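You operate a simulated robot arm through the tools that you are given. There is no shell and no other tool.

You run a simulated robot arm. Do the job below in one go: nothing can be reset, and whatever is moved stays where it is left.

Task
Put things in order on the top of the sample bench. At the end: the beige key fob (marked "Shed") from the top of the sample bench stands where the teal sealer tin stood; the yellow sponge is on the beige tile sample board; the teal sealer tin stands where the yellow sponge stood; the grey plaster lump stands where the beige key fob stood; whatever was shut is shut again. Leave all else as you found it, and nothing knocked over.

Only the result counts: the job must be done as asked and must still hold three seconds after the hand-in. Knocking over, shifting, dropping, spilling or breaking anything else fails it.

Robot
A 6-joint arm with a two-finger gripper, fixed in place. Base frame: the origin is at the foot of the arm, x ahead of it, y to its left, z up; the work surface is at about z = 0. Units: mm, degrees, N and s.
With the tool pointing down near the work surface it reaches from about 180 to 480 mm from the base axis. Its first joint turns from -66.0 to 66.0 degrees. Payload 1.76 kg.
The TCP is the grasp point between the finger pads, 29 mm short of the fingertips. In the tool frame z runs along the fingers and y along their closing line. The gripper opens to 82 mm; its body begins 58 mm behind the TCP.
Orientation is told as [roll, pitch, yaw] about the base's x, y, z axes, in that order, counted from this pose: with the fingers straight down and closing along the base's y, the tool's x points along the base's -x, its y along +y and its z along -z.

Tools
- The arm moves only by the tool arm_command. Its argument "rows" is a list that holds one entry, the list of rows, each a list of 7 numbers: the gripper command, from -1 (shut) to 1 (fully open), values between in proportion, then the shift along the tool's x, y, z in mm, then the turn, a rotation vector about the tool's x, y, z in degrees. In form: [[[grip, x, y, z, ax, ay, az], ...]]. A call has 1 to 20 rows; each row is the pose to reach, as a shift and turn from the pose commanded when the call began, along the tool's axes at that moment. A row lasts 0.2 s, in which the tool goes at most 50 mm and 8.6 degrees; a call with a longer step from one row to the next is refused whole, and so is a gripper value outside its range. A pose out of reach is approached as far as the arm can. The call stops where the force on the tool passes 40 N (or 10 N more than at its start, if that is more) or the arm is blocked; 0.2 s more then pass. Each finger travels about 203.5 mm/s and halts on what it meets, pressing with about 34 N; the grip force reading is that of the motor and also rises with nothing between the fingers. The clock runs only during rows and for 0.2 s after the last one: add rows that repeat a pose to give the fingers time. It gives the time, the measured TCP pose, the force on the tool (base axes), the opening and the grip force at its end, in the units of the frame above (readings bear some noise), with the torque about the TCP (base axes, N m) and any sound that the robot's microphone picked up.
- Cameras (640 x 400 px; columns grow to the right, rows downward): "scene" is fixed at [75.6, 353.1, 428.2]; the picture's right is [-0.52, -0.86, 0.00], its down [-0.46, 0.28, -0.84] and it looks along [0.72, -0.44, -0.53] (base axes); focal length 214 px, centre (320, 200). "wrist" rides on the gripper at [79, 4, -89] in the tool frame; the picture's right is [-0.05, 1.00, 0.00], its down [-0.71, -0.04, -0.71] and it looks along [-0.71, -0.04, 0.71] (tool axes); focal length 256 px, centre (320, 200). There is no depth. A picture from a camera that has moved, and an enlarged one, comes with that camera's place and axes in the base frame and with its lens.
- snapshot(camera): a new picture of that camera. No time passes.
- inspect(camera, box): a new picture of the part [left, top, right, bottom] of that camera's present view, enlarged. No time passes.
- hand_in(): hands the job in; it is judged then, once.

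Nothing tells you positions but the pictures and the camera data. Unless the task says otherwise, let go and move clear before handing in.

The tools are called after "Call:" as name(argument=value, ...) on one line, values as JSON. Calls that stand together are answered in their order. arm_command: Moves the arm, as the interface text tells. Its arguments: {"type":"object","properties":{"rows":{"type":"array"}},"required":["rows"]} The other tools are called the same way: snapshot (camera) takes a picture; inspect (camera, box) takes an enlarged picture of a part of a camera's view; hand_in () hands the job in.

At the start:

```text
time: 0.0
eef_pos: [262.5, 138.5, 305.6]
tcp_rot: [0.0, -0.1, 0.1]
contact_force: [-0.1, -0.8, -0.5]
torque: [0.0, 0.01, 0.02]
width: 81.7
gripper_force: 0.0
```

scene: 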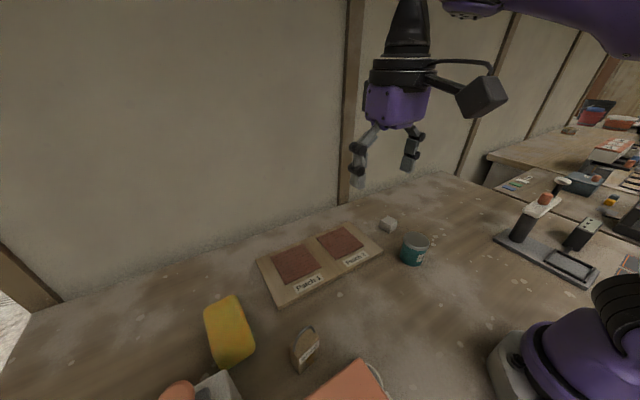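
wrist: 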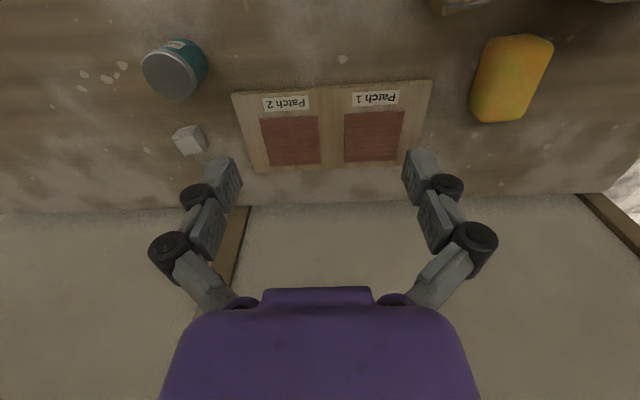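

I see the bench with a tile sample board (Patch 1/2), a teal tin, a small grey lump, a yellow sponge and a beige fob-like item near the bottom of the scene view. I'll look closer before moving anything.

Call:
inspect(camera="scene", box=[160, 280, 400, 400])

Call:
inspect(camera="scene", box=[240, 190, 460, 310])

Call:
inspect(camera="scene", box=[440, 90, 640, 290])

Call:
inspect(camera="wrist", box=[120, 0, 640, 210])

```text
2.67 times, centred on (280, 340) of scene
camera zoom: at [75.6, 353.1, 428.2], right [-0.52, -0.86, 0.0], down [-0.46, 0.28, -0.84], along [0.72, -0.44, -0.53], focal length 572 px, centre (427, -173)
```

zoom: 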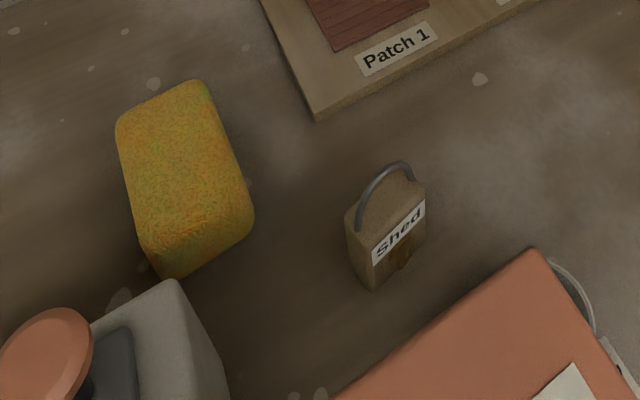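

```text
2.91 times, centred on (350, 250) of scene
camera zoom: at [75.6, 353.1, 428.2], right [-0.52, -0.86, 0.0], down [-0.46, 0.28, -0.84], along [0.72, -0.44, -0.53], focal length 624 px, centre (233, 54)
```

zoom: 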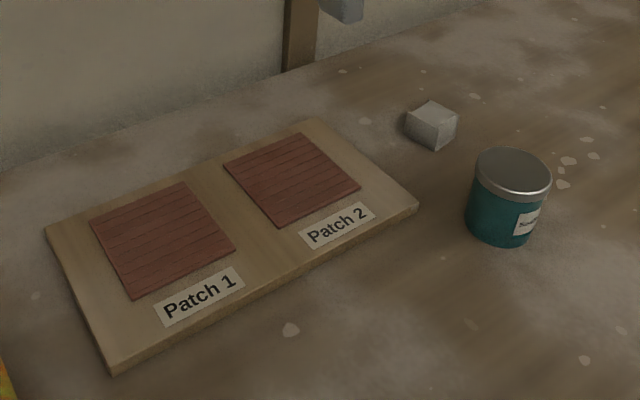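

```text
2.00 times, centred on (540, 190) of scene
camera zoom: at [75.6, 353.1, 428.2], right [-0.52, -0.86, 0.0], down [-0.46, 0.28, -0.84], along [0.72, -0.44, -0.53], focal length 429 px, centre (-120, 220)
```

zoom: 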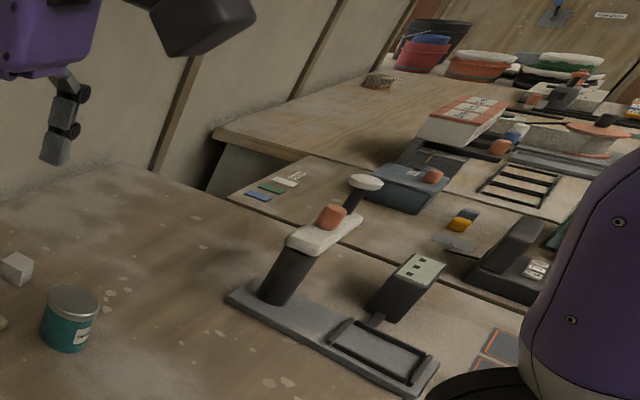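

```text
1.23 times, centred on (380, 105) of wrist
camera zoom: at [183.7, 142.5, 395.8], right [0.05, 1.0, 0.0], down [0.7, -0.04, 0.71], along [0.71, -0.04, -0.71], focal length 315 px, centre (246, 317)
```

zoom: 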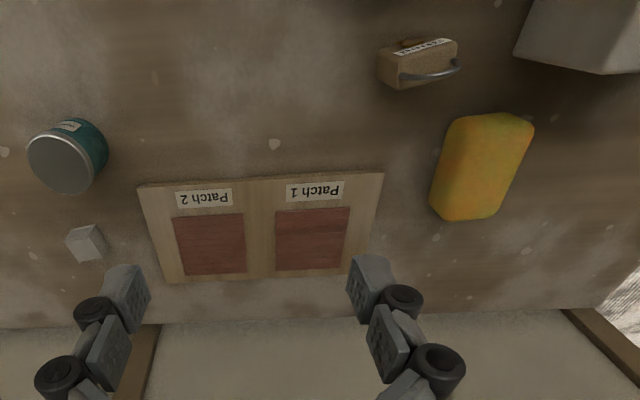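

The tin, lump, board, sponge and fob are roughly located; sponge (~[320,390]) and fob (~[228,295]) lie to the arm's left. I'll move over there high up to view them closely with the wrist camera.

Call:
arm_command(rows=[[[1, 5, 35, 0, 0, 0, 0], [1, 12, 75, 0, 0, 0, 0], [1, 20, 115, 0, 0, 0, 0], [1, 20, 140, 0, 0, 0, 0], [1, 20, 140, 0, 0, 0, 0]]])

Call:
snapshot(camera="wrist")

Call:
snapshot(camera="scene")

```text
time: 1.2
eef_pos: [242.1, 279.6, 306.8]
tcp_rot: [-0.1, -0.1, 0.0]
contact_force: [-0.1, 0.7, 0.3]
torque: [0.0, 0.0, -0.02]
width: 82.0
gripper_force: 0.0
```

```text
taken
camera wrist: at [163.4, 283.1, 396.1], right [0.05, 1.0, 0.0], down [0.71, -0.04, 0.71], along [0.71, -0.04, -0.71], focal length 256 px, centre (320, 200)
```

wrist: 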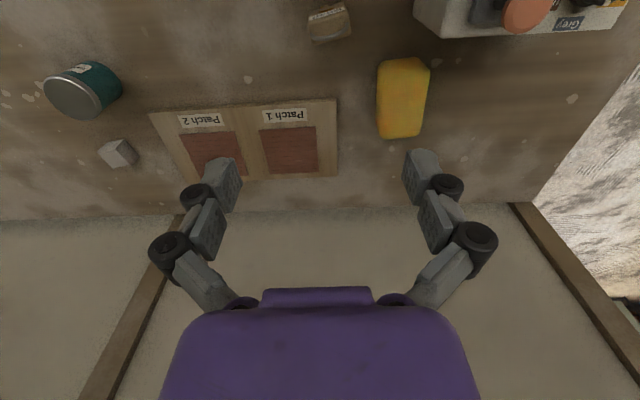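

```text
taken
```

scene: 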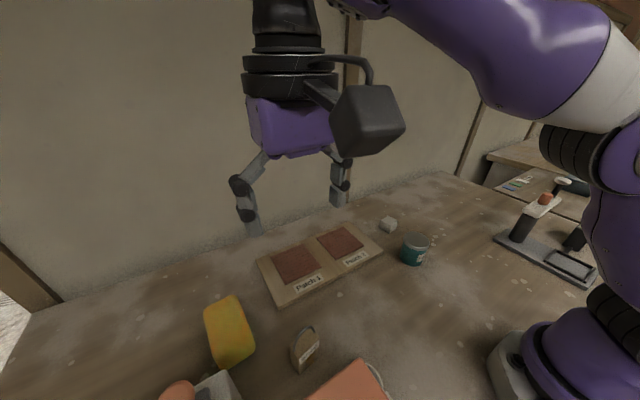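

The fob is nearly straight below the tool, the sponge lies beyond it, and a grey box with an orange knob stands near both. I'll zoom in for exact measurements.

Call:
inspect(camera="wrist", box=[280, 0, 480, 150])

Call:
inspect(camera="wrist", box=[400, 0, 640, 150])

Call:
inspect(camera="wrist", box=[20, 40, 360, 200])

Call:
inspect(camera="scene", box=[160, 280, 400, 400])

```text
2.67 times, centred on (380, 75) of wrist
camera zoom: at [163.4, 283.1, 396.1], right [0.05, 1.0, 0.0], down [0.71, -0.04, 0.71], along [0.71, -0.04, -0.71], focal length 683 px, centre (160, 533)
```

zoom: 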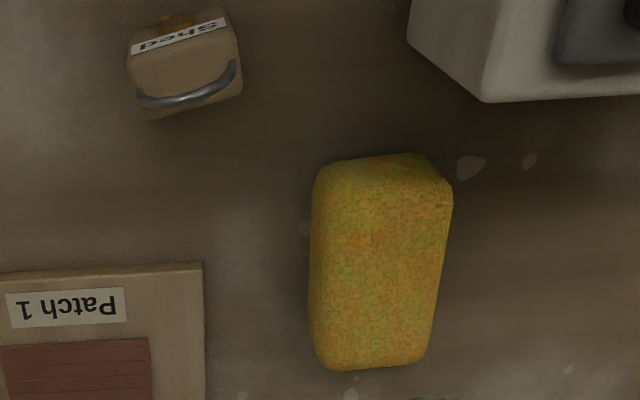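

```text
2.67 times, centred on (520, 75) of wrist
camera zoom: at [163.4, 283.1, 396.1], right [0.05, 1.0, 0.0], down [0.71, -0.04, 0.71], along [0.71, -0.04, -0.71], focal length 683 px, centre (-213, 533)
```

zoom: 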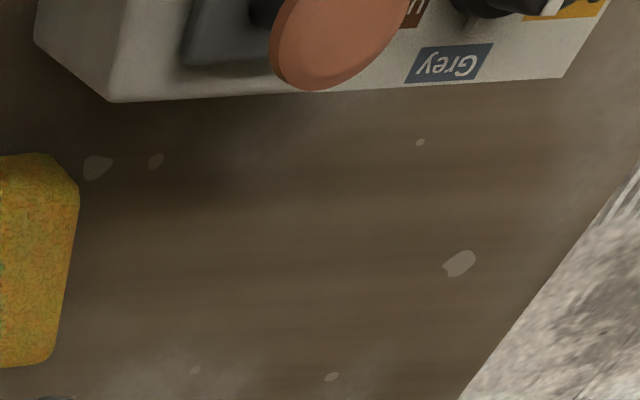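

```text
1.88 times, centred on (190, 120) of wrist
camera zoom: at [163.4, 283.1, 396.1], right [0.05, 1.0, 0.0], down [0.71, -0.04, 0.71], along [0.71, -0.04, -0.71], focal length 482 px, centre (565, 351)
```

zoom: 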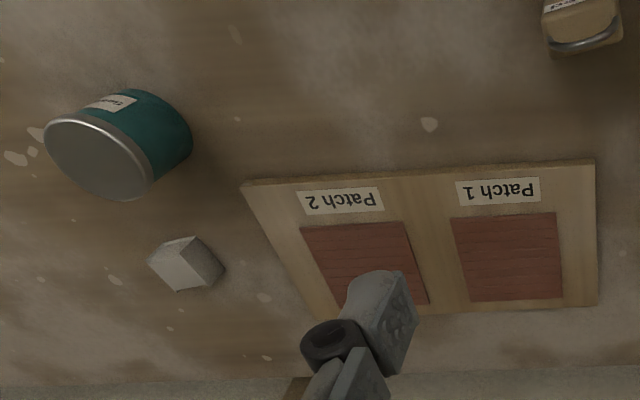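

```text
2.67 times, centred on (280, 340) of scene
camera zoom: at [75.6, 353.1, 428.2], right [-0.52, -0.86, 0.0], down [-0.46, 0.28, -0.84], along [0.72, -0.44, -0.53], focal length 572 px, centre (427, -173)
```

zoom: 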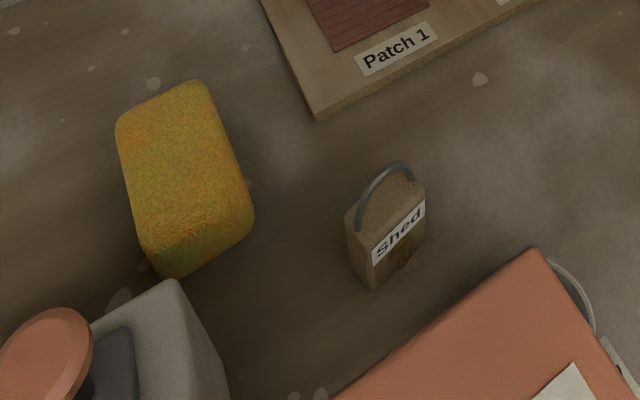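

The sponge measures about 105 × 65 × 40 mm centred near [335, 393], slightly beyond the nominal reach. I'll zoom further on the fob and the lump/tin to get their shapes.

Call:
inspect(camera="scene", box=[280, 315, 340, 375])

Call:
inspect(camera="wrist", box=[300, 0, 370, 50])

Call:
inspect(camera="scene", box=[370, 205, 440, 275])

Call:
inspect(camera="scene", box=[160, 320, 440, 400])

```text
6.67 times, centred on (310, 345) of scene
camera zoom: at [75.6, 353.1, 428.2], right [-0.52, -0.86, 0.0], down [-0.46, 0.28, -0.84], along [0.72, -0.44, -0.53], focal length 1430 px, centre (387, -767)
```

zoom: 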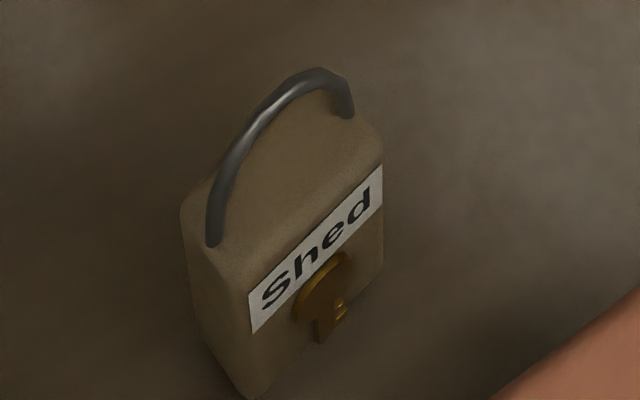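

```text
8.00 times, centred on (335, 25) of wrist
camera zoom: at [163.4, 283.1, 396.1], right [0.05, 1.0, 0.0], down [0.71, -0.04, 0.71], along [0.71, -0.04, -0.71], focal length 2048 px, centre (200, 1600)
```

zoom: 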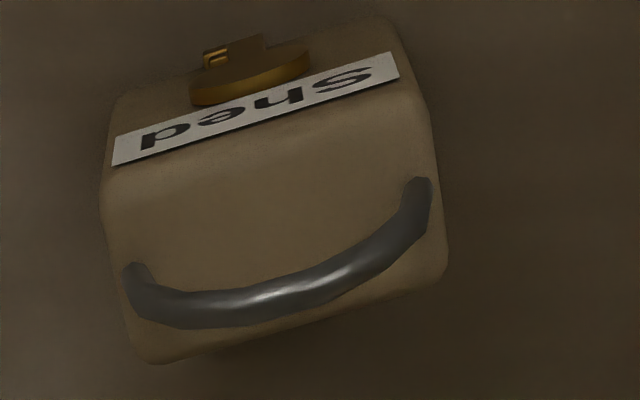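

```text
5.71 times, centred on (405, 240) of scene
camera zoom: at [75.6, 353.1, 428.2], right [-0.52, -0.86, 0.0], down [-0.46, 0.28, -0.84], along [0.72, -0.44, -0.53], focal length 1226 px, centre (-166, -29)
```

zoom: 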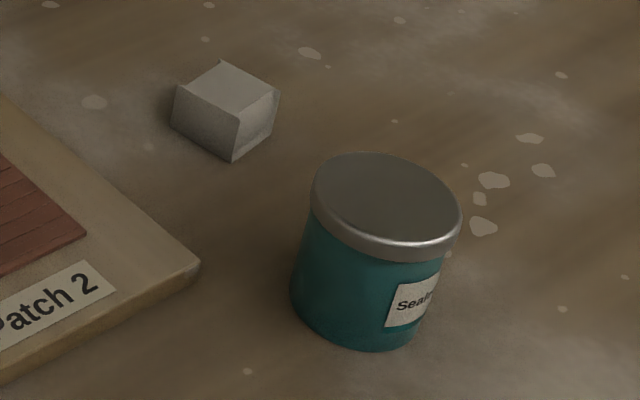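

```text
2.29 times, centred on (300, 360) of scene
camera zoom: at [75.6, 353.1, 428.2], right [-0.52, -0.86, 0.0], down [-0.46, 0.28, -0.84], along [0.72, -0.44, -0.53], focal length 490 px, centre (366, -166)
```

zoom: 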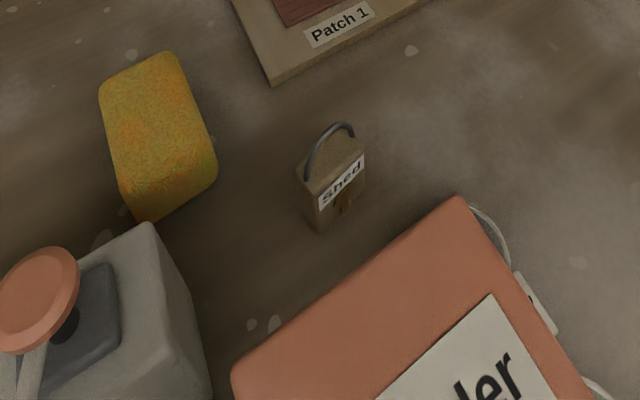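

Fob is an upright block (~44 wide, ~20 thick, ~68 tall plus ring) at about [229, 290]; the grey box corner sits near [238, 400], about 90 tall. Next I test how far the arm reaches toward the sponge, staying well above it.

Call:
arm_command(rows=[[[1, -15.5, 18.9, 26.1, 0, 0, 0], [1, -31, 37.8, 52.2, 0, 0, 0], [1, -46.5, 56.7, 78.3, 0, 0, 0], [1, -62, 75.6, 104.4, 0, 0, 0], [1, -77.5, 94.5, 130.5, 0, 0, 0], [1, -93, 113.4, 156.6, 0, 0, 0], [1, -93, 113.4, 156.6, 0, 0, 0]]])

Call:
snapshot(camera="wrist")

Call:
snapshot(camera="scene")

```text
time: 2.8
eef_pos: [288.2, 363.4, 147.5]
tcp_rot: [-0.1, -0.1, 0.0]
contact_force: [0.5, -0.7, 0.5]
torque: [0.01, -0.01, 0.03]
width: 82.0
gripper_force: 0.0
out of reach, approached as far as the arm can: row 3, 4, 5, 6, 7
```

```text
taken
camera wrist: at [208.8, 367.3, 237.5], right [0.05, 1.0, 0.0], down [0.71, -0.04, 0.71], along [0.71, -0.04, -0.71], focal length 256 px, centre (320, 200)
```

wrist: 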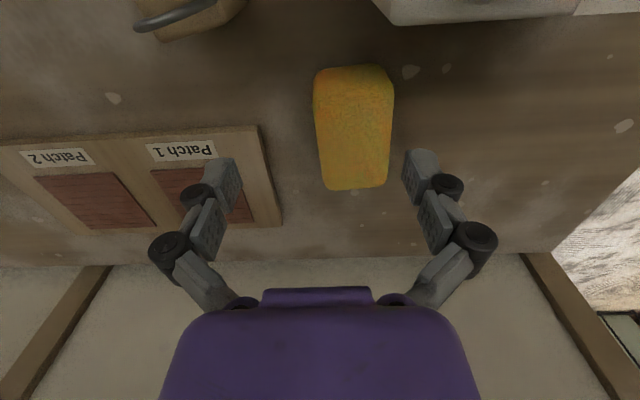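

```text
taken
```

scene: 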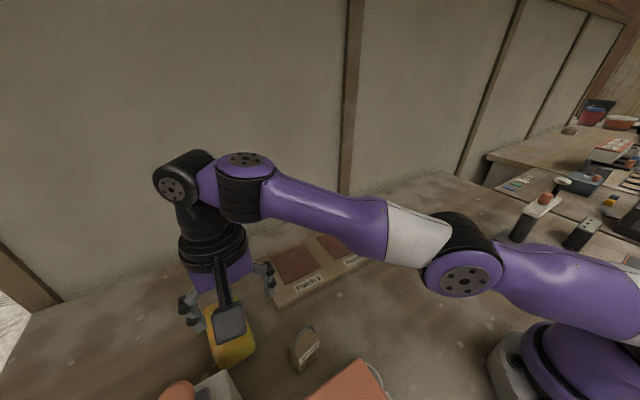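

With the tool straight down the arm stops at about 464 mm radius at this height. I'll refine the sponge's position from this closer view; my plan is to grip its near end, using a slight tilt if needed.

Call:
inspect(camera="wrist", box=[280, 40, 440, 200])

Call:
inspect(camera="wrist", box=[340, 0, 640, 100])

Call:
inspect(camera="scene", box=[140, 240, 300, 400])

```text
2.50 times, centred on (360, 120) of wrist
camera zoom: at [208.8, 367.3, 237.5], right [0.05, 1.0, 0.0], down [0.71, -0.04, 0.71], along [0.71, -0.04, -0.71], focal length 640 px, centre (220, 400)
```

zoom: 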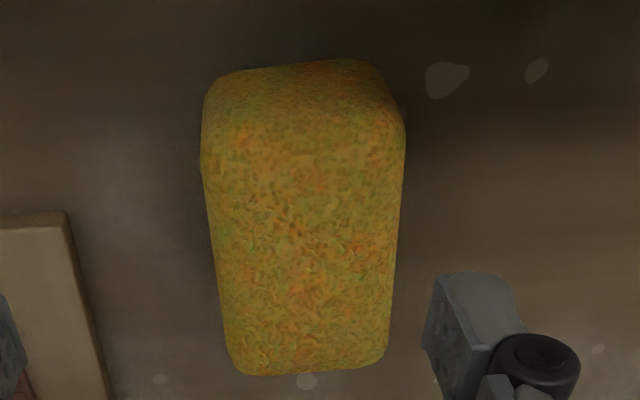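

```text
2.13 times, centred on (490, 50) of wrist
camera zoom: at [208.8, 367.3, 237.5], right [0.05, 1.0, 0.0], down [0.71, -0.04, 0.71], along [0.71, -0.04, -0.71], focal length 546 px, centre (-43, 520)
```

zoom: 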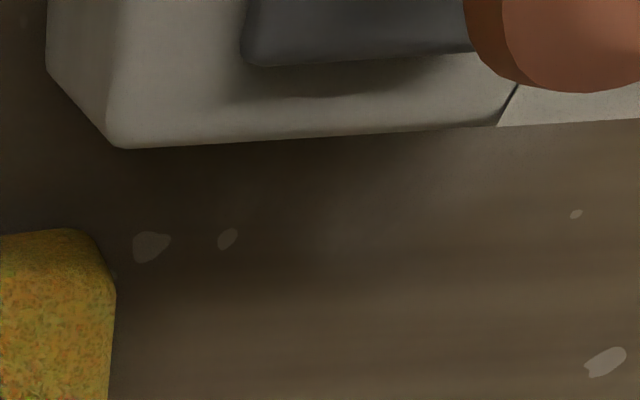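

```text
2.50 times, centred on (220, 320) of scene
camera zoom: at [75.6, 353.1, 428.2], right [-0.52, -0.86, 0.0], down [-0.46, 0.28, -0.84], along [0.72, -0.44, -0.53], focal length 536 px, centre (570, -100)
```

zoom: 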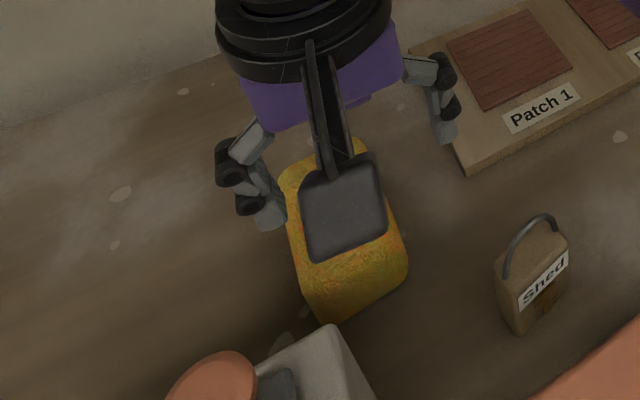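

The sponge is centred at about [336, 392.5], yawed about 4°, 107 × 64.5 mm. I'll first learn which pose counts as "commanded" after the clamped move, with a safe backward step and a 4° yaw to align with the sponge.

Call:
arm_command(rows=[[[1, 23, -15, 0, 0, 0, -2], [1, 47, -30, 0, 0, 0, -4], [1, 47, -30, 0, 0, 0, -4]]])

```text
time: 3.6
eef_pos: [241.2, 333.8, 147.8]
tcp_rot: [0.0, -0.1, 4.0]
contact_force: [0.0, 0.4, -0.1]
torque: [0.02, 0.01, 0.02]
width: 81.9
gripper_force: 0.0
```

Commanded pose is the clamped one, and the arm is now at [241, 334, 148]. Before descending near the grey box, I'll measure the box and its orange knob from here, since the camera housing may pass close to it.

Call:
snapshot(camera="wrist")

Call:
inspect(camera="wrist", box=[400, 0, 640, 150])

Call:
inspect(camera="scene", box=[140, 300, 300, 400])

```text
taken
camera wrist: at [161.1, 331.9, 237.3], right [-0.02, 1.0, 0.0], down [0.71, 0.01, 0.71], along [0.71, 0.01, -0.71], focal length 256 px, centre (320, 200)
```

wrist: 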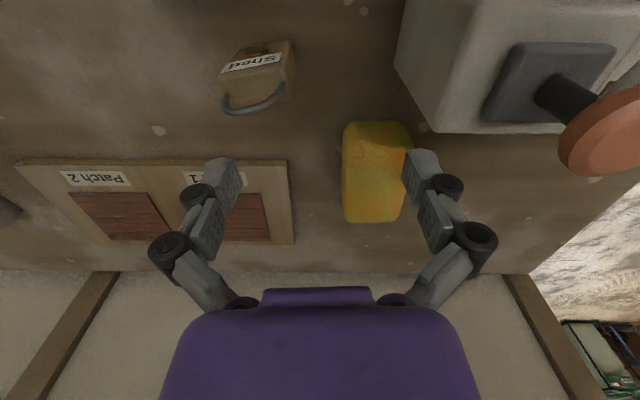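

```text
2.67 times, centred on (520, 75) of wrist
camera zoom: at [161.1, 331.9, 237.3], right [-0.02, 1.0, 0.0], down [0.71, 0.01, 0.71], along [0.71, 0.01, -0.71], focal length 683 px, centre (-213, 533)
```

zoom: 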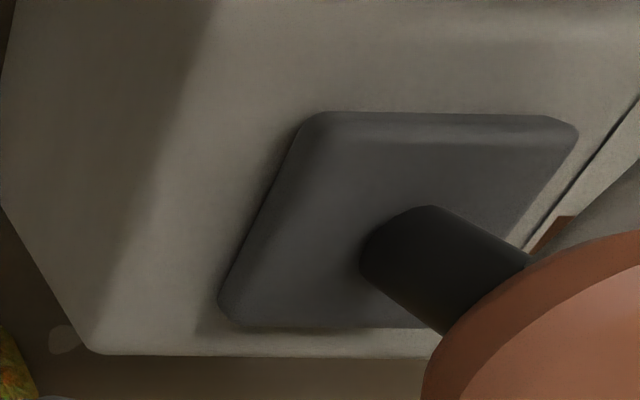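

```text
4.00 times, centred on (220, 350) of scene
camera zoom: at [75.6, 353.1, 428.2], right [-0.52, -0.86, 0.0], down [-0.46, 0.28, -0.84], along [0.72, -0.44, -0.53], focal length 858 px, centre (720, -400)
```

zoom: 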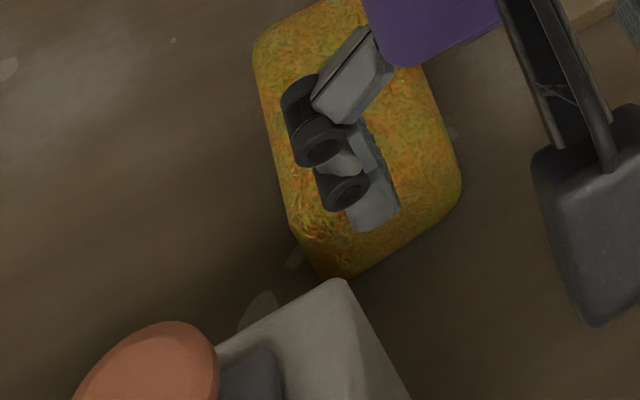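

The box top is about z 104 with its corner near [235, 399], and the knob is around [212, 445, 150], so I must keep the camera housing on the −y side. I'll yaw to about 10°, tilt slightly and hover over the sponge's near end.

Call:
arm_command(rows=[[[1, -18.2, 17.3, 6, 0, -2, -2], [1, -36.4, 34.6, 20, 0, -4, -4], [1, -54.6, 52, 38, 0, -6, -6], [1, -54.6, 52, 38, 0, -6, -6]]])

Call:
snapshot(camera="wrist")

Call:
snapshot(camera="scene")

```text
time: 4.6
eef_pos: [272.2, 387.6, 104.7]
tcp_rot: [-0.3, -6.1, 10.0]
contact_force: [-0.6, 0.2, -0.5]
torque: [0.0, 0.01, 0.01]
width: 81.9
gripper_force: 0.1
out of reach, approached as far as the arm can: row 3, 4
```

```text
taken
camera wrist: at [184.1, 377.1, 185.3], right [-0.12, 0.99, 0.0], down [0.62, 0.08, 0.78], along [0.77, 0.09, -0.63], focal length 256 px, centre (320, 200)
```

wrist: 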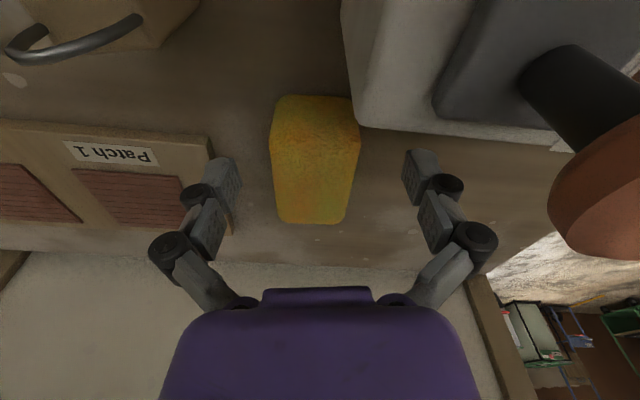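

```text
taken
```

scene: 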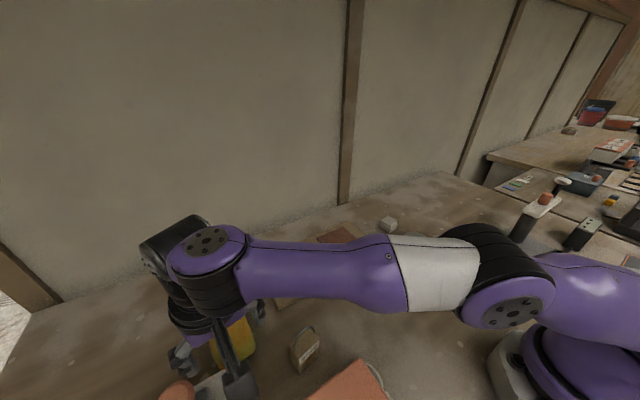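

With 6° tilt the tool stops at [272, 388, 105]. I'll try a little more tilt while still high to see how much reach that buys; the camera stays on the −y side of the box.

Call:
arm_command(rows=[[[1, -10, 0, 1, 0, -4, 0], [1, -24, 0, 2.5, 0, -8, 0], [1, -24, 0, 2.5, 0, -8, 0]]])

Call:
snapshot(camera="wrist")

Call:
snapshot(camera="scene")

```text
time: 5.4
eef_pos: [294.7, 392.2, 105.0]
tcp_rot: [-0.2, -14.1, 10.1]
contact_force: [0.3, -0.3, 0.0]
torque: [0.02, -0.01, -0.01]
width: 82.0
gripper_force: 0.0
```

```text
taken
camera wrist: at [196.6, 378.8, 172.8], right [-0.12, 0.99, 0.01], down [0.51, 0.06, 0.86], along [0.85, 0.11, -0.51], focal length 256 px, centre (320, 200)
```

wrist: 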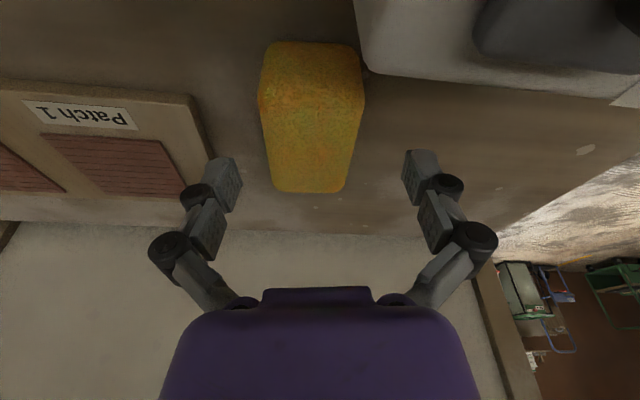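

```text
taken
```

scene: 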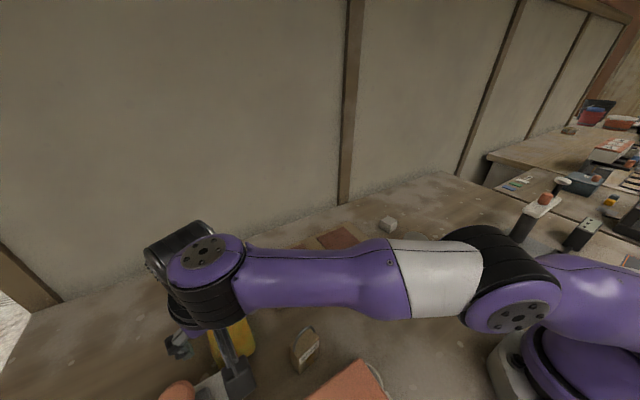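

The tilt gives enough reach: now at [295, 392, 105]. I'll check clearance to the grey box before descending.

Call:
inspect(camera="wrist", box=[330, 0, 490, 100])

Call:
inspect(camera="wrist", box=[200, 30, 440, 200])

Call:
inspect(camera="scene", box=[140, 280, 300, 400])

```text
4.00 times, centred on (410, 50) of wrist
camera zoom: at [196.6, 378.8, 172.8], right [-0.12, 0.99, 0.01], down [0.51, 0.06, 0.86], along [0.85, 0.11, -0.51], focal length 1024 px, centre (-40, 800)
```

zoom: 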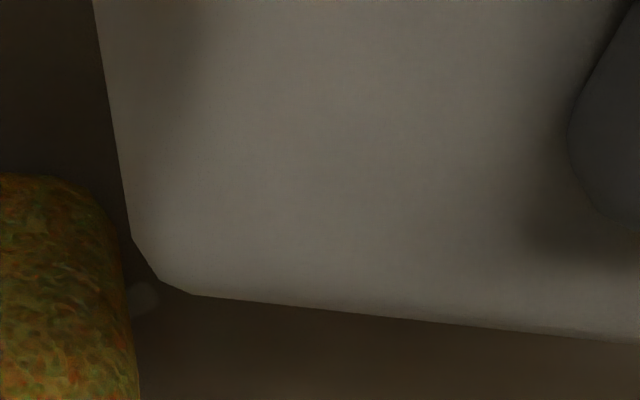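

```text
2.35 times, centred on (320, 115) of wrist
camera zoom: at [196.6, 378.8, 172.8], right [-0.12, 0.99, 0.01], down [0.51, 0.06, 0.86], along [0.85, 0.11, -0.51], focal length 602 px, centre (320, 400)
```

zoom: 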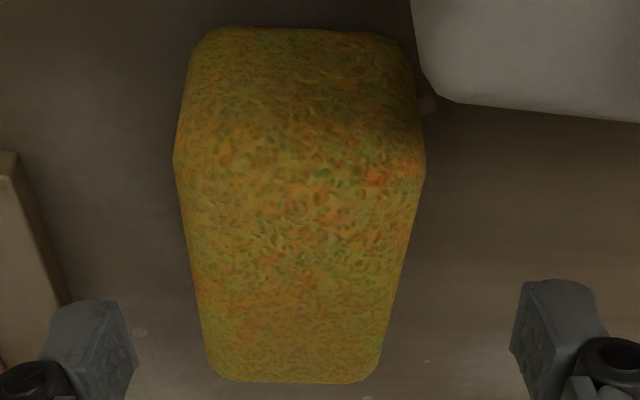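

```text
3.33 times, centred on (220, 340) of scene
camera zoom: at [75.6, 353.1, 428.2], right [-0.52, -0.86, 0.0], down [-0.46, 0.28, -0.84], along [0.72, -0.44, -0.53], focal length 715 px, centre (653, -267)
```

zoom: 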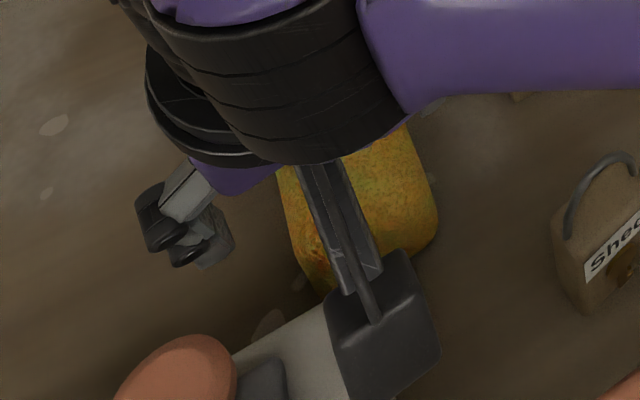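

Box −y face is near y 396, so I'll yaw to 15° to keep the camera housing clear, then lower part-way over the sponge's near end and check.

Call:
arm_command(rows=[[[1, -1, -1, 0, -0.6, 0, -2.4], [1, -2.77, -2.74, 0.7, -1.21, 0, -4.85], [1, 0.9, -2.74, 15.2, -1.21, 0, -4.85], [1, 4.5, -2.74, 29.8, -1.21, 0, -4.85], [1, 4.5, -2.74, 29.8, -1.21, 0, -4.85]]])

Call:
snapshot(camera="wrist")

Call:
inspect(camera="scene", box=[140, 280, 300, 400])

```text
time: 6.6
eef_pos: [299.4, 389.4, 76.2]
tcp_rot: [-0.4, -14.0, 15.1]
contact_force: [0.2, -0.5, 0.9]
torque: [-0.02, 0.0, 0.01]
width: 82.1
gripper_force: 0.1
```

```text
taken
camera wrist: at [202.7, 368.2, 143.2], right [-0.21, 0.98, 0.01], down [0.5, 0.1, 0.86], along [0.84, 0.18, -0.51], focal length 256 px, centre (320, 200)
```

wrist: 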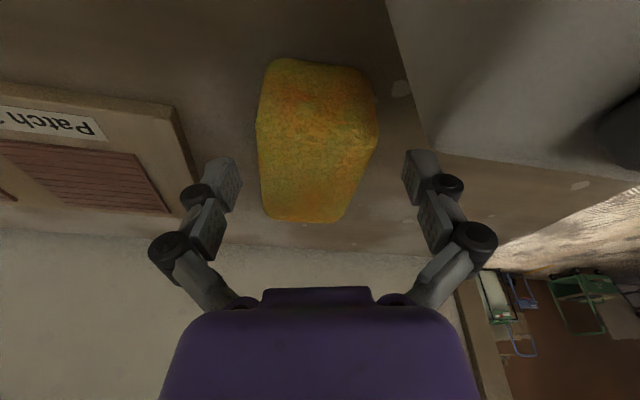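

```text
3.33 times, centred on (220, 340) of scene
camera zoom: at [75.6, 353.1, 428.2], right [-0.52, -0.86, 0.0], down [-0.46, 0.28, -0.84], along [0.72, -0.44, -0.53], focal length 715 px, centre (653, -267)
```

zoom: 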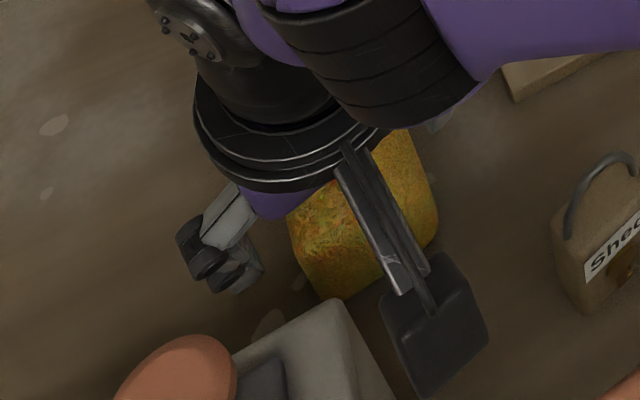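

The sponge is centred between the fingers and the camera is clear of the box. I'll go down another 26 mm and close on the near end.

Call:
arm_command(rows=[[[1, 2.1, 0, 8.4, 0, 0, 0], [1, 4.2, 0, 16.8, 0, 0, 0], [1, 6.3, 0, 25.2, 0, 0, 0], [1, 6.3, 0, 25.2, 0, 0, 0]]])

Call:
snapshot(camera="wrist")

Call:
inspect(camera="scene", box=[140, 280, 300, 400])

```text
time: 7.6
eef_pos: [298.1, 390.8, 48.5]
tcp_rot: [-0.5, -13.9, 15.1]
contact_force: [0.7, 0.6, -0.4]
torque: [0.01, 0.03, -0.05]
width: 82.1
gripper_force: 0.0
```

```text
taken
camera wrist: at [203.1, 368.4, 116.8], right [-0.21, 0.98, 0.01], down [0.5, 0.1, 0.86], along [0.84, 0.18, -0.51], focal length 256 px, centre (320, 200)
```

wrist: 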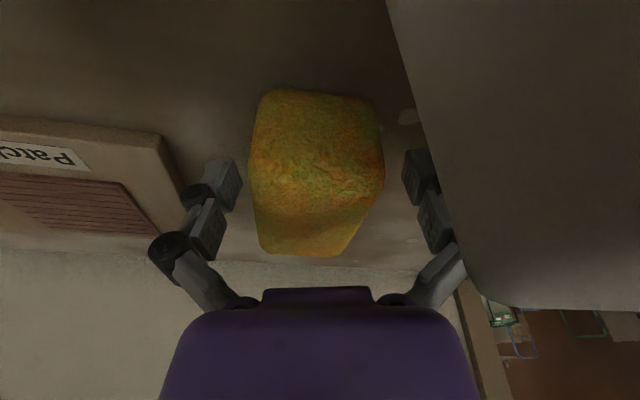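

```text
3.33 times, centred on (220, 340) of scene
camera zoom: at [75.6, 353.1, 428.2], right [-0.52, -0.86, 0.0], down [-0.46, 0.28, -0.84], along [0.72, -0.44, -0.53], focal length 715 px, centre (653, -267)
```

zoom: 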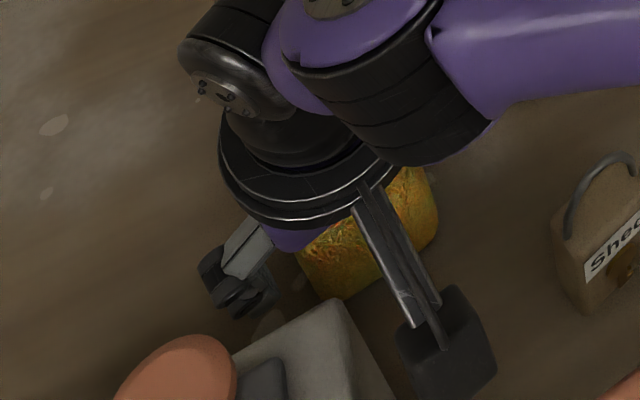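

The fingers straddle the near end with clearance on both sides. Closing now.

Call:
arm_command(rows=[[[0.6, 0, 0, 0, 0, 0, 0], [0.2, 0, 0, 0, 0, 0, 0], [0.2, 0, 0, 0, 0, 0, 0]]])

Call:
snapshot(camera="wrist")

Call:
inspect(camera="scene", box=[140, 280, 300, 400])

```text
time: 8.4
eef_pos: [298.0, 389.6, 50.4]
tcp_rot: [-0.3, -14.1, 15.0]
contact_force: [-1.2, -0.2, 6.9]
torque: [-0.28, -0.15, -0.13]
width: 62.5
gripper_force: 33.7
```

```text
taken
camera wrist: at [203.2, 368.5, 117.4], right [-0.21, 0.98, 0.01], down [0.5, 0.1, 0.86], along [0.84, 0.18, -0.51], focal length 256 px, centre (320, 200)
```

wrist: 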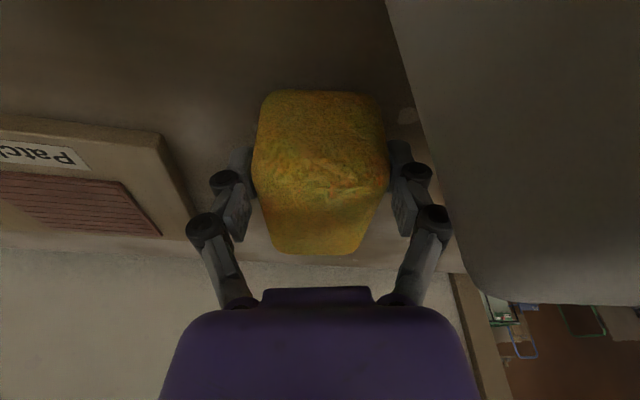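

```text
3.33 times, centred on (220, 340) of scene
camera zoom: at [75.6, 353.1, 428.2], right [-0.52, -0.86, 0.0], down [-0.46, 0.28, -0.84], along [0.72, -0.44, -0.53], focal length 715 px, centre (653, -267)
```

zoom: 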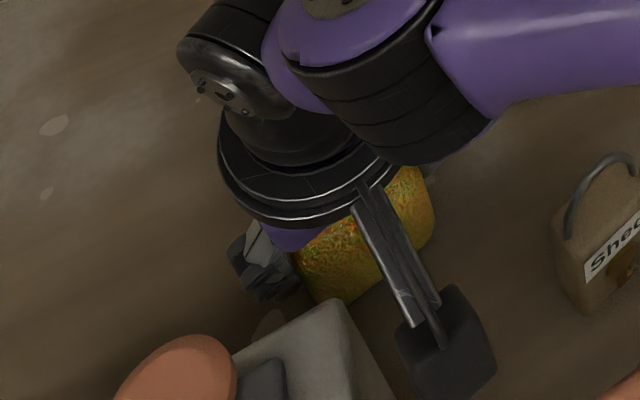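

Grip holds at 62.5 mm. I'll lift 30 mm straight up and check the sponge stays level.

Call:
arm_command(rows=[[[0.2, -1.2, 0, -4.8, 0, 0, 0], [0.2, -3.6, 0, -14.5, 0, 0, 0], [0.2, -7.3, 0, -29.1, 0, 0, 0], [0.2, -7.3, 0, -29.1, 0, 0, 0]]])

Call:
snapshot(camera="wrist")

Call:
snapshot(camera="scene")

```text
time: 9.4
eef_pos: [298.5, 390.4, 80.1]
tcp_rot: [-0.3, -14.0, 15.1]
contact_force: [0.0, 0.8, -0.7]
torque: [-0.01, -0.01, 0.02]
width: 62.3
gripper_force: 33.6
```

```text
taken
camera wrist: at [202.9, 368.5, 147.5], right [-0.21, 0.98, 0.01], down [0.5, 0.1, 0.86], along [0.84, 0.18, -0.51], focal length 256 px, centre (320, 200)
```

wrist: 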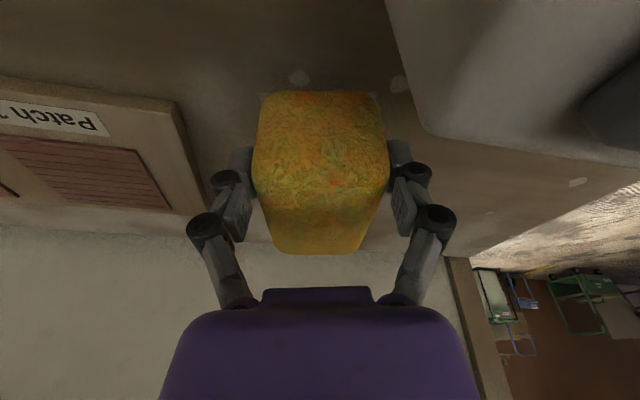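

```text
taken
```

scene: 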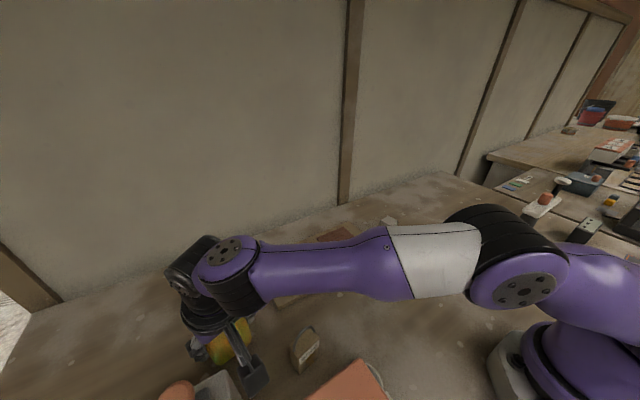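

The sponge came up level and firmly held. I'll carry it at about z 140 over to the board's left half, keeping the same tilt so it stays flat.

Call:
arm_command(rows=[[[0.2, -1.6, -14, -30.5, 0, 0, 0], [0.2, -8.6, -45.3, -54.5, 0, 0, 0], [0.2, -11.9, -87.3, -58.9, 0.97, 0, 3.88], [0.2, -15.9, -129.8, -57.9, 1.94, 0, 7.76], [0.2, -21.8, -172.8, -56.4, 2.9, 0, 11.64], [0.2, -31.5, -201.4, -54.0, 3.63, 0, 14.55], [0.2, -31.5, -201.4, -54.0, 3.63, 0, 14.55]]])

Call:
snapshot(camera="wrist")

Call:
snapshot(camera="scene")

```text
time: 11.0
eef_pos: [367.0, 201.5, 140.5]
tcp_rot: [-0.3, -14.0, 0.0]
contact_force: [0.7, -0.9, -1.5]
torque: [-0.02, -0.02, -0.02]
width: 61.8
gripper_force: 34.1
```

```text
taken
camera wrist: at [269.1, 205.6, 208.3], right [0.05, 1.0, 0.01], down [0.51, -0.03, 0.86], along [0.86, -0.04, -0.51], focal length 256 px, centre (320, 200)
```

wrist: 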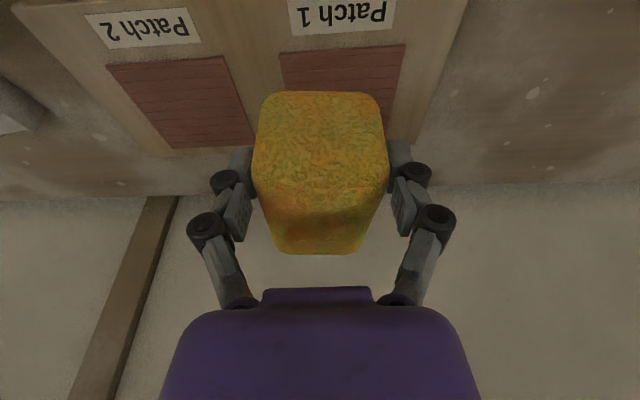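

```text
taken
```

scene: 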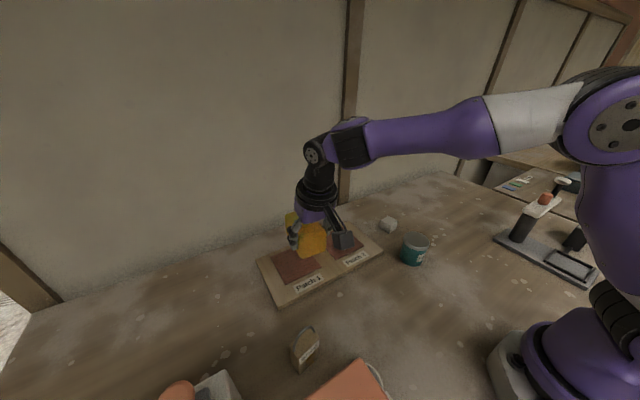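

The sponge is over the board with margin on all sides. Lowering to just above the board surface.

Call:
arm_command(rows=[[[0.2, 4.4, 0, 17.5, 0, 0, 0], [0.2, 8.7, 0, 35, 0, 0, 0], [0.2, 13.1, 0, 52.4, 0, 0, 0], [0.2, 17.2, 0, 69, 0, 0, 0], [0.2, 17.2, 0, 69, 0, 0, 0]]])

Call:
inspect(camera="scene", box=[240, 190, 400, 310])

Call:
snapshot(camera="wrist")

```text
time: 12.2
eef_pos: [367.6, 199.8, 69.4]
tcp_rot: [-0.4, -14.1, 0.1]
contact_force: [0.8, 1.1, -0.8]
torque: [-0.01, -0.04, 0.04]
width: 61.9
gripper_force: 34.5
```

```text
3.33 times, centred on (320, 250) of scene
camera zoom: at [75.6, 353.1, 428.2], right [-0.52, -0.86, 0.0], down [-0.46, 0.28, -0.84], along [0.72, -0.44, -0.53], focal length 715 px, centre (320, 33)
```

zoom: 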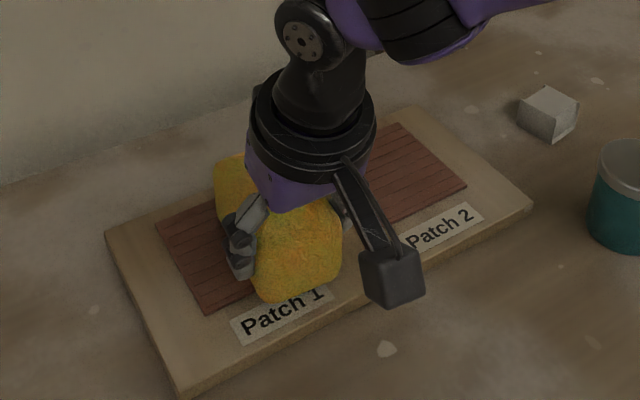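

```text
taken
camera wrist: at [268.8, 203.9, 136.6], right [0.05, 1.0, 0.01], down [0.51, -0.03, 0.86], along [0.86, -0.04, -0.51], focal length 256 px, centre (320, 200)
```

wrist: 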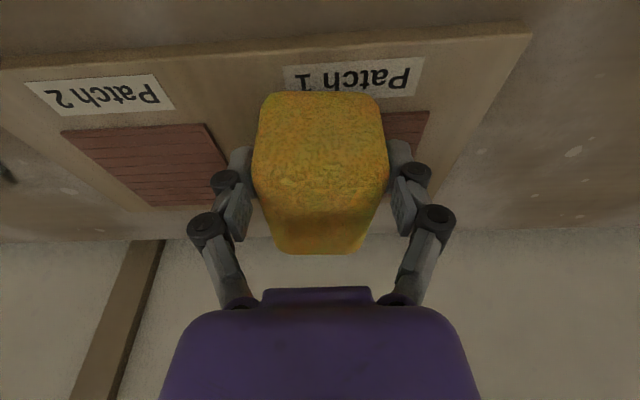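

No contact yet at z 69. I'll creep down in small steps and watch the force.

Call:
arm_command(rows=[[[0.2, 0.5, 0, 1.9, 0, 0, 0], [0.2, 1.0, 0, 3.9, 0, 0, 0], [0.2, 1.2, 0, 4.8, 0, 0, 0], [0.2, 1.2, 0, 4.8, 0, 0, 0]]])

```text
time: 13.2
eef_pos: [366.3, 200.5, 65.8]
tcp_rot: [-0.2, -14.4, 0.0]
contact_force: [3.1, -0.9, 19.6]
torque: [0.04, -0.26, -0.18]
width: 61.7
gripper_force: 34.1
```

Contact with the board at z ≈ 66. I'll back off slightly to unload, then open.

Call:
arm_command(rows=[[[0.2, -0.3, 0, -1.2, 0, 0, 0], [0.2, -0.3, 0, -1.2, 0, 0, 0]]])

```text
time: 13.8
eef_pos: [366.4, 199.9, 66.3]
tcp_rot: [-0.3, -14.2, 0.1]
contact_force: [4.9, 2.5, 9.9]
torque: [0.3, -0.41, -0.03]
width: 61.0
gripper_force: 34.1
```

Call:
arm_command(rows=[[[0.2, -0.2, 0, -0.7, 0, 0, 0], [0.2, -0.2, 0, -0.7, 0, 0, 0]]])

```text
time: 14.4
eef_pos: [366.3, 200.0, 67.1]
tcp_rot: [-0.5, -14.0, 0.0]
contact_force: [-1.1, 1.4, 1.7]
torque: [0.14, -0.1, 0.04]
width: 61.1
gripper_force: 34.1
```

Force is nearly zero, so the sponge is just resting on the board. Opening and then rising straight up.

Call:
arm_command(rows=[[[0.5, 0, 0, 0, 0, 0, 0], [0.8, 0, 0, 0, 0, 0, 0], [1, 0, 0, 0, 0, 0, 0], [1, 0, 0, 0, 0, 0, 0]]])

Call:
snapshot(camera="wrist")

Call:
inspect(camera="scene", box=[240, 190, 400, 310])

```text
time: 15.4
eef_pos: [367.8, 200.3, 66.8]
tcp_rot: [-0.4, -14.1, 0.1]
contact_force: [0.2, 0.1, -0.1]
torque: [-0.01, -0.02, 0.01]
width: 82.0
gripper_force: 0.0
```

```text
taken
camera wrist: at [269.1, 203.9, 134.1], right [0.05, 1.0, 0.01], down [0.51, -0.03, 0.86], along [0.86, -0.04, -0.51], focal length 256 px, centre (320, 200)
```

wrist: 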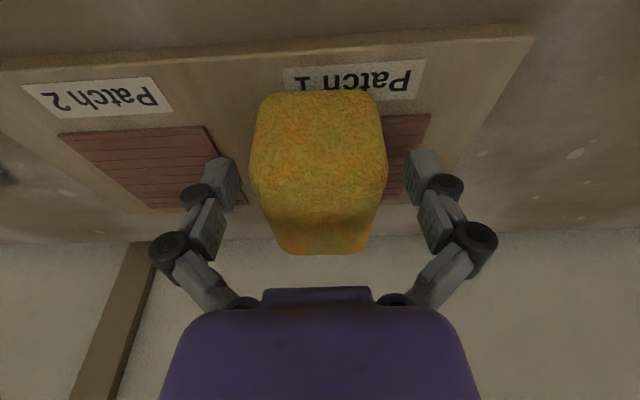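

```text
3.33 times, centred on (320, 250) of scene
camera zoom: at [75.6, 353.1, 428.2], right [-0.52, -0.86, 0.0], down [-0.46, 0.28, -0.84], along [0.72, -0.44, -0.53], focal length 715 px, centre (320, 33)
```

zoom: 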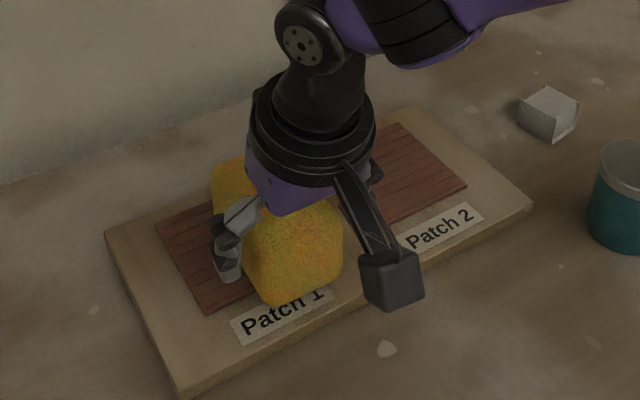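

The sponge sits on the board and the fingers are clear. I'll rise straight up, then straighten the tool and move over to look at the tin from above.

Call:
arm_command(rows=[[[1, -2.4, 0, -9.7, 0, 0, 0], [1, -7.3, 0, -29.1, 0, 0, 0], [1, -14.5, 0, -58.2, 0, 0, 0], [1, -24.2, 0, -97, 0, 0, 0], [1, -31.5, 0, -126, 0, 4, 0], [1, -31.5, 0, -126, 0, 9, 0], [1, -31.5, 0, -126, 0, 14, 0]]])

Call:
snapshot(camera="wrist")

Call:
snapshot(camera="scene")

```text
time: 17.0
eef_pos: [365.4, 198.8, 197.3]
tcp_rot: [0.0, 0.0, 0.0]
contact_force: [0.3, 0.4, -0.3]
torque: [-0.02, 0.03, 0.03]
width: 81.8
gripper_force: 0.0
```

```text
taken
camera wrist: at [286.8, 203.8, 286.6], right [0.05, 1.0, 0.0], down [0.71, -0.04, 0.71], along [0.71, -0.04, -0.71], focal length 256 px, centre (320, 200)
```

wrist: 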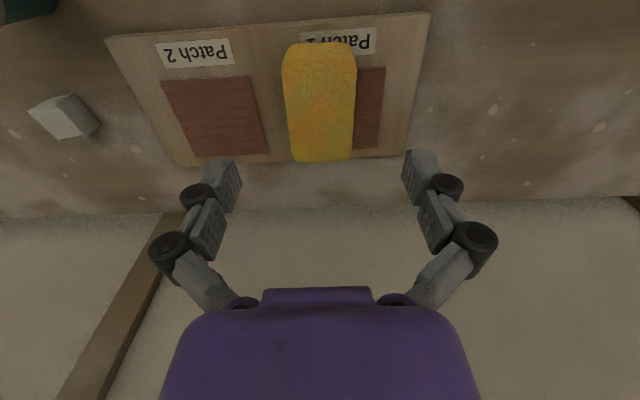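

```text
taken
```

scene: 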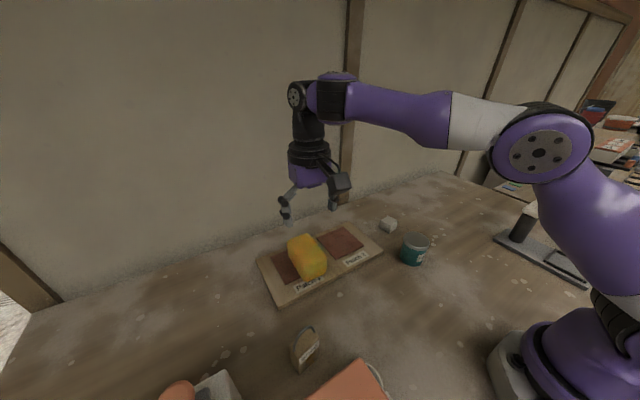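

The sponge lies fully on the board. Moving over to the tin for a close look.

Call:
arm_command(rows=[[[1, 15.8, -40.7, -5.5, 0, 0, 0], [1, 31.6, -81.4, -11, 0, 0, 0], [1, 47.5, -122, -16.5, 0, 0, 0], [1, 63.3, -162.7, -22, 0, 0, 0], [1, 79.2, -203.4, -27.5, 0, 0, 0], [1, 95, -244, -33, 0, 0, 0], [1, 95, -244, -33, 0, 0, 0]]])

Call:
snapshot(camera="wrist")

Call:
inspect(camera="wrist", box=[240, 0, 400, 120])

Call:
inspect(camera="scene", box=[370, 205, 450, 275])

```text
time: 18.6
eef_pos: [271.0, -42.6, 230.9]
tcp_rot: [-0.4, 0.0, 0.0]
contact_force: [0.0, 0.1, -0.3]
torque: [0.01, 0.02, -0.03]
width: 81.8
gripper_force: 0.0
```

```text
taken
camera wrist: at [192.5, -38.1, 320.5], right [0.05, 1.0, -0.01], down [0.7, -0.03, 0.71], along [0.71, -0.04, -0.71], focal length 256 px, centre (320, 200)
```

wrist: 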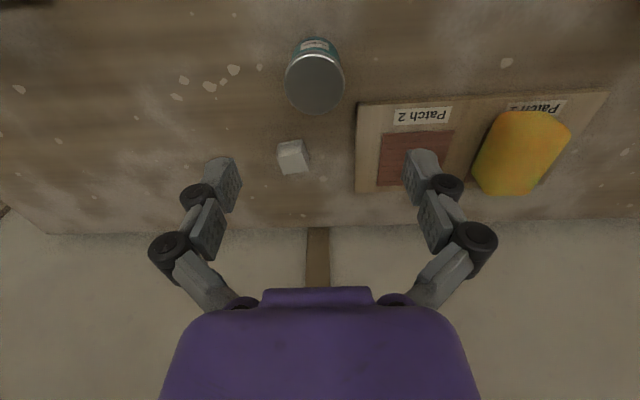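

```text
3.33 times, centred on (320, 60) of wrist
camera zoom: at [192.5, -38.1, 320.5], right [0.05, 1.0, -0.01], down [0.7, -0.03, 0.71], along [0.71, -0.04, -0.71], focal length 853 px, centre (320, 667)
```

zoom: 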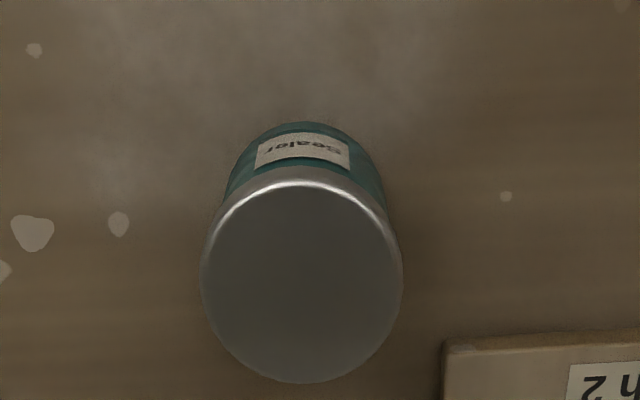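

```text
5.71 times, centred on (410, 240) of scene
camera zoom: at [75.6, 353.1, 428.2], right [-0.52, -0.86, 0.0], down [-0.46, 0.28, -0.84], along [0.72, -0.44, -0.53], focal length 1226 px, centre (-194, -29)
```

zoom: 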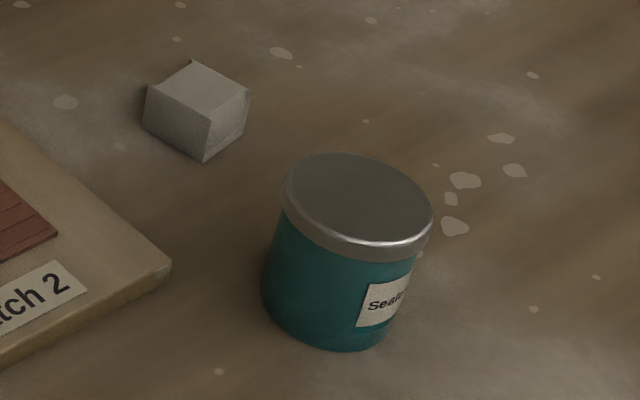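

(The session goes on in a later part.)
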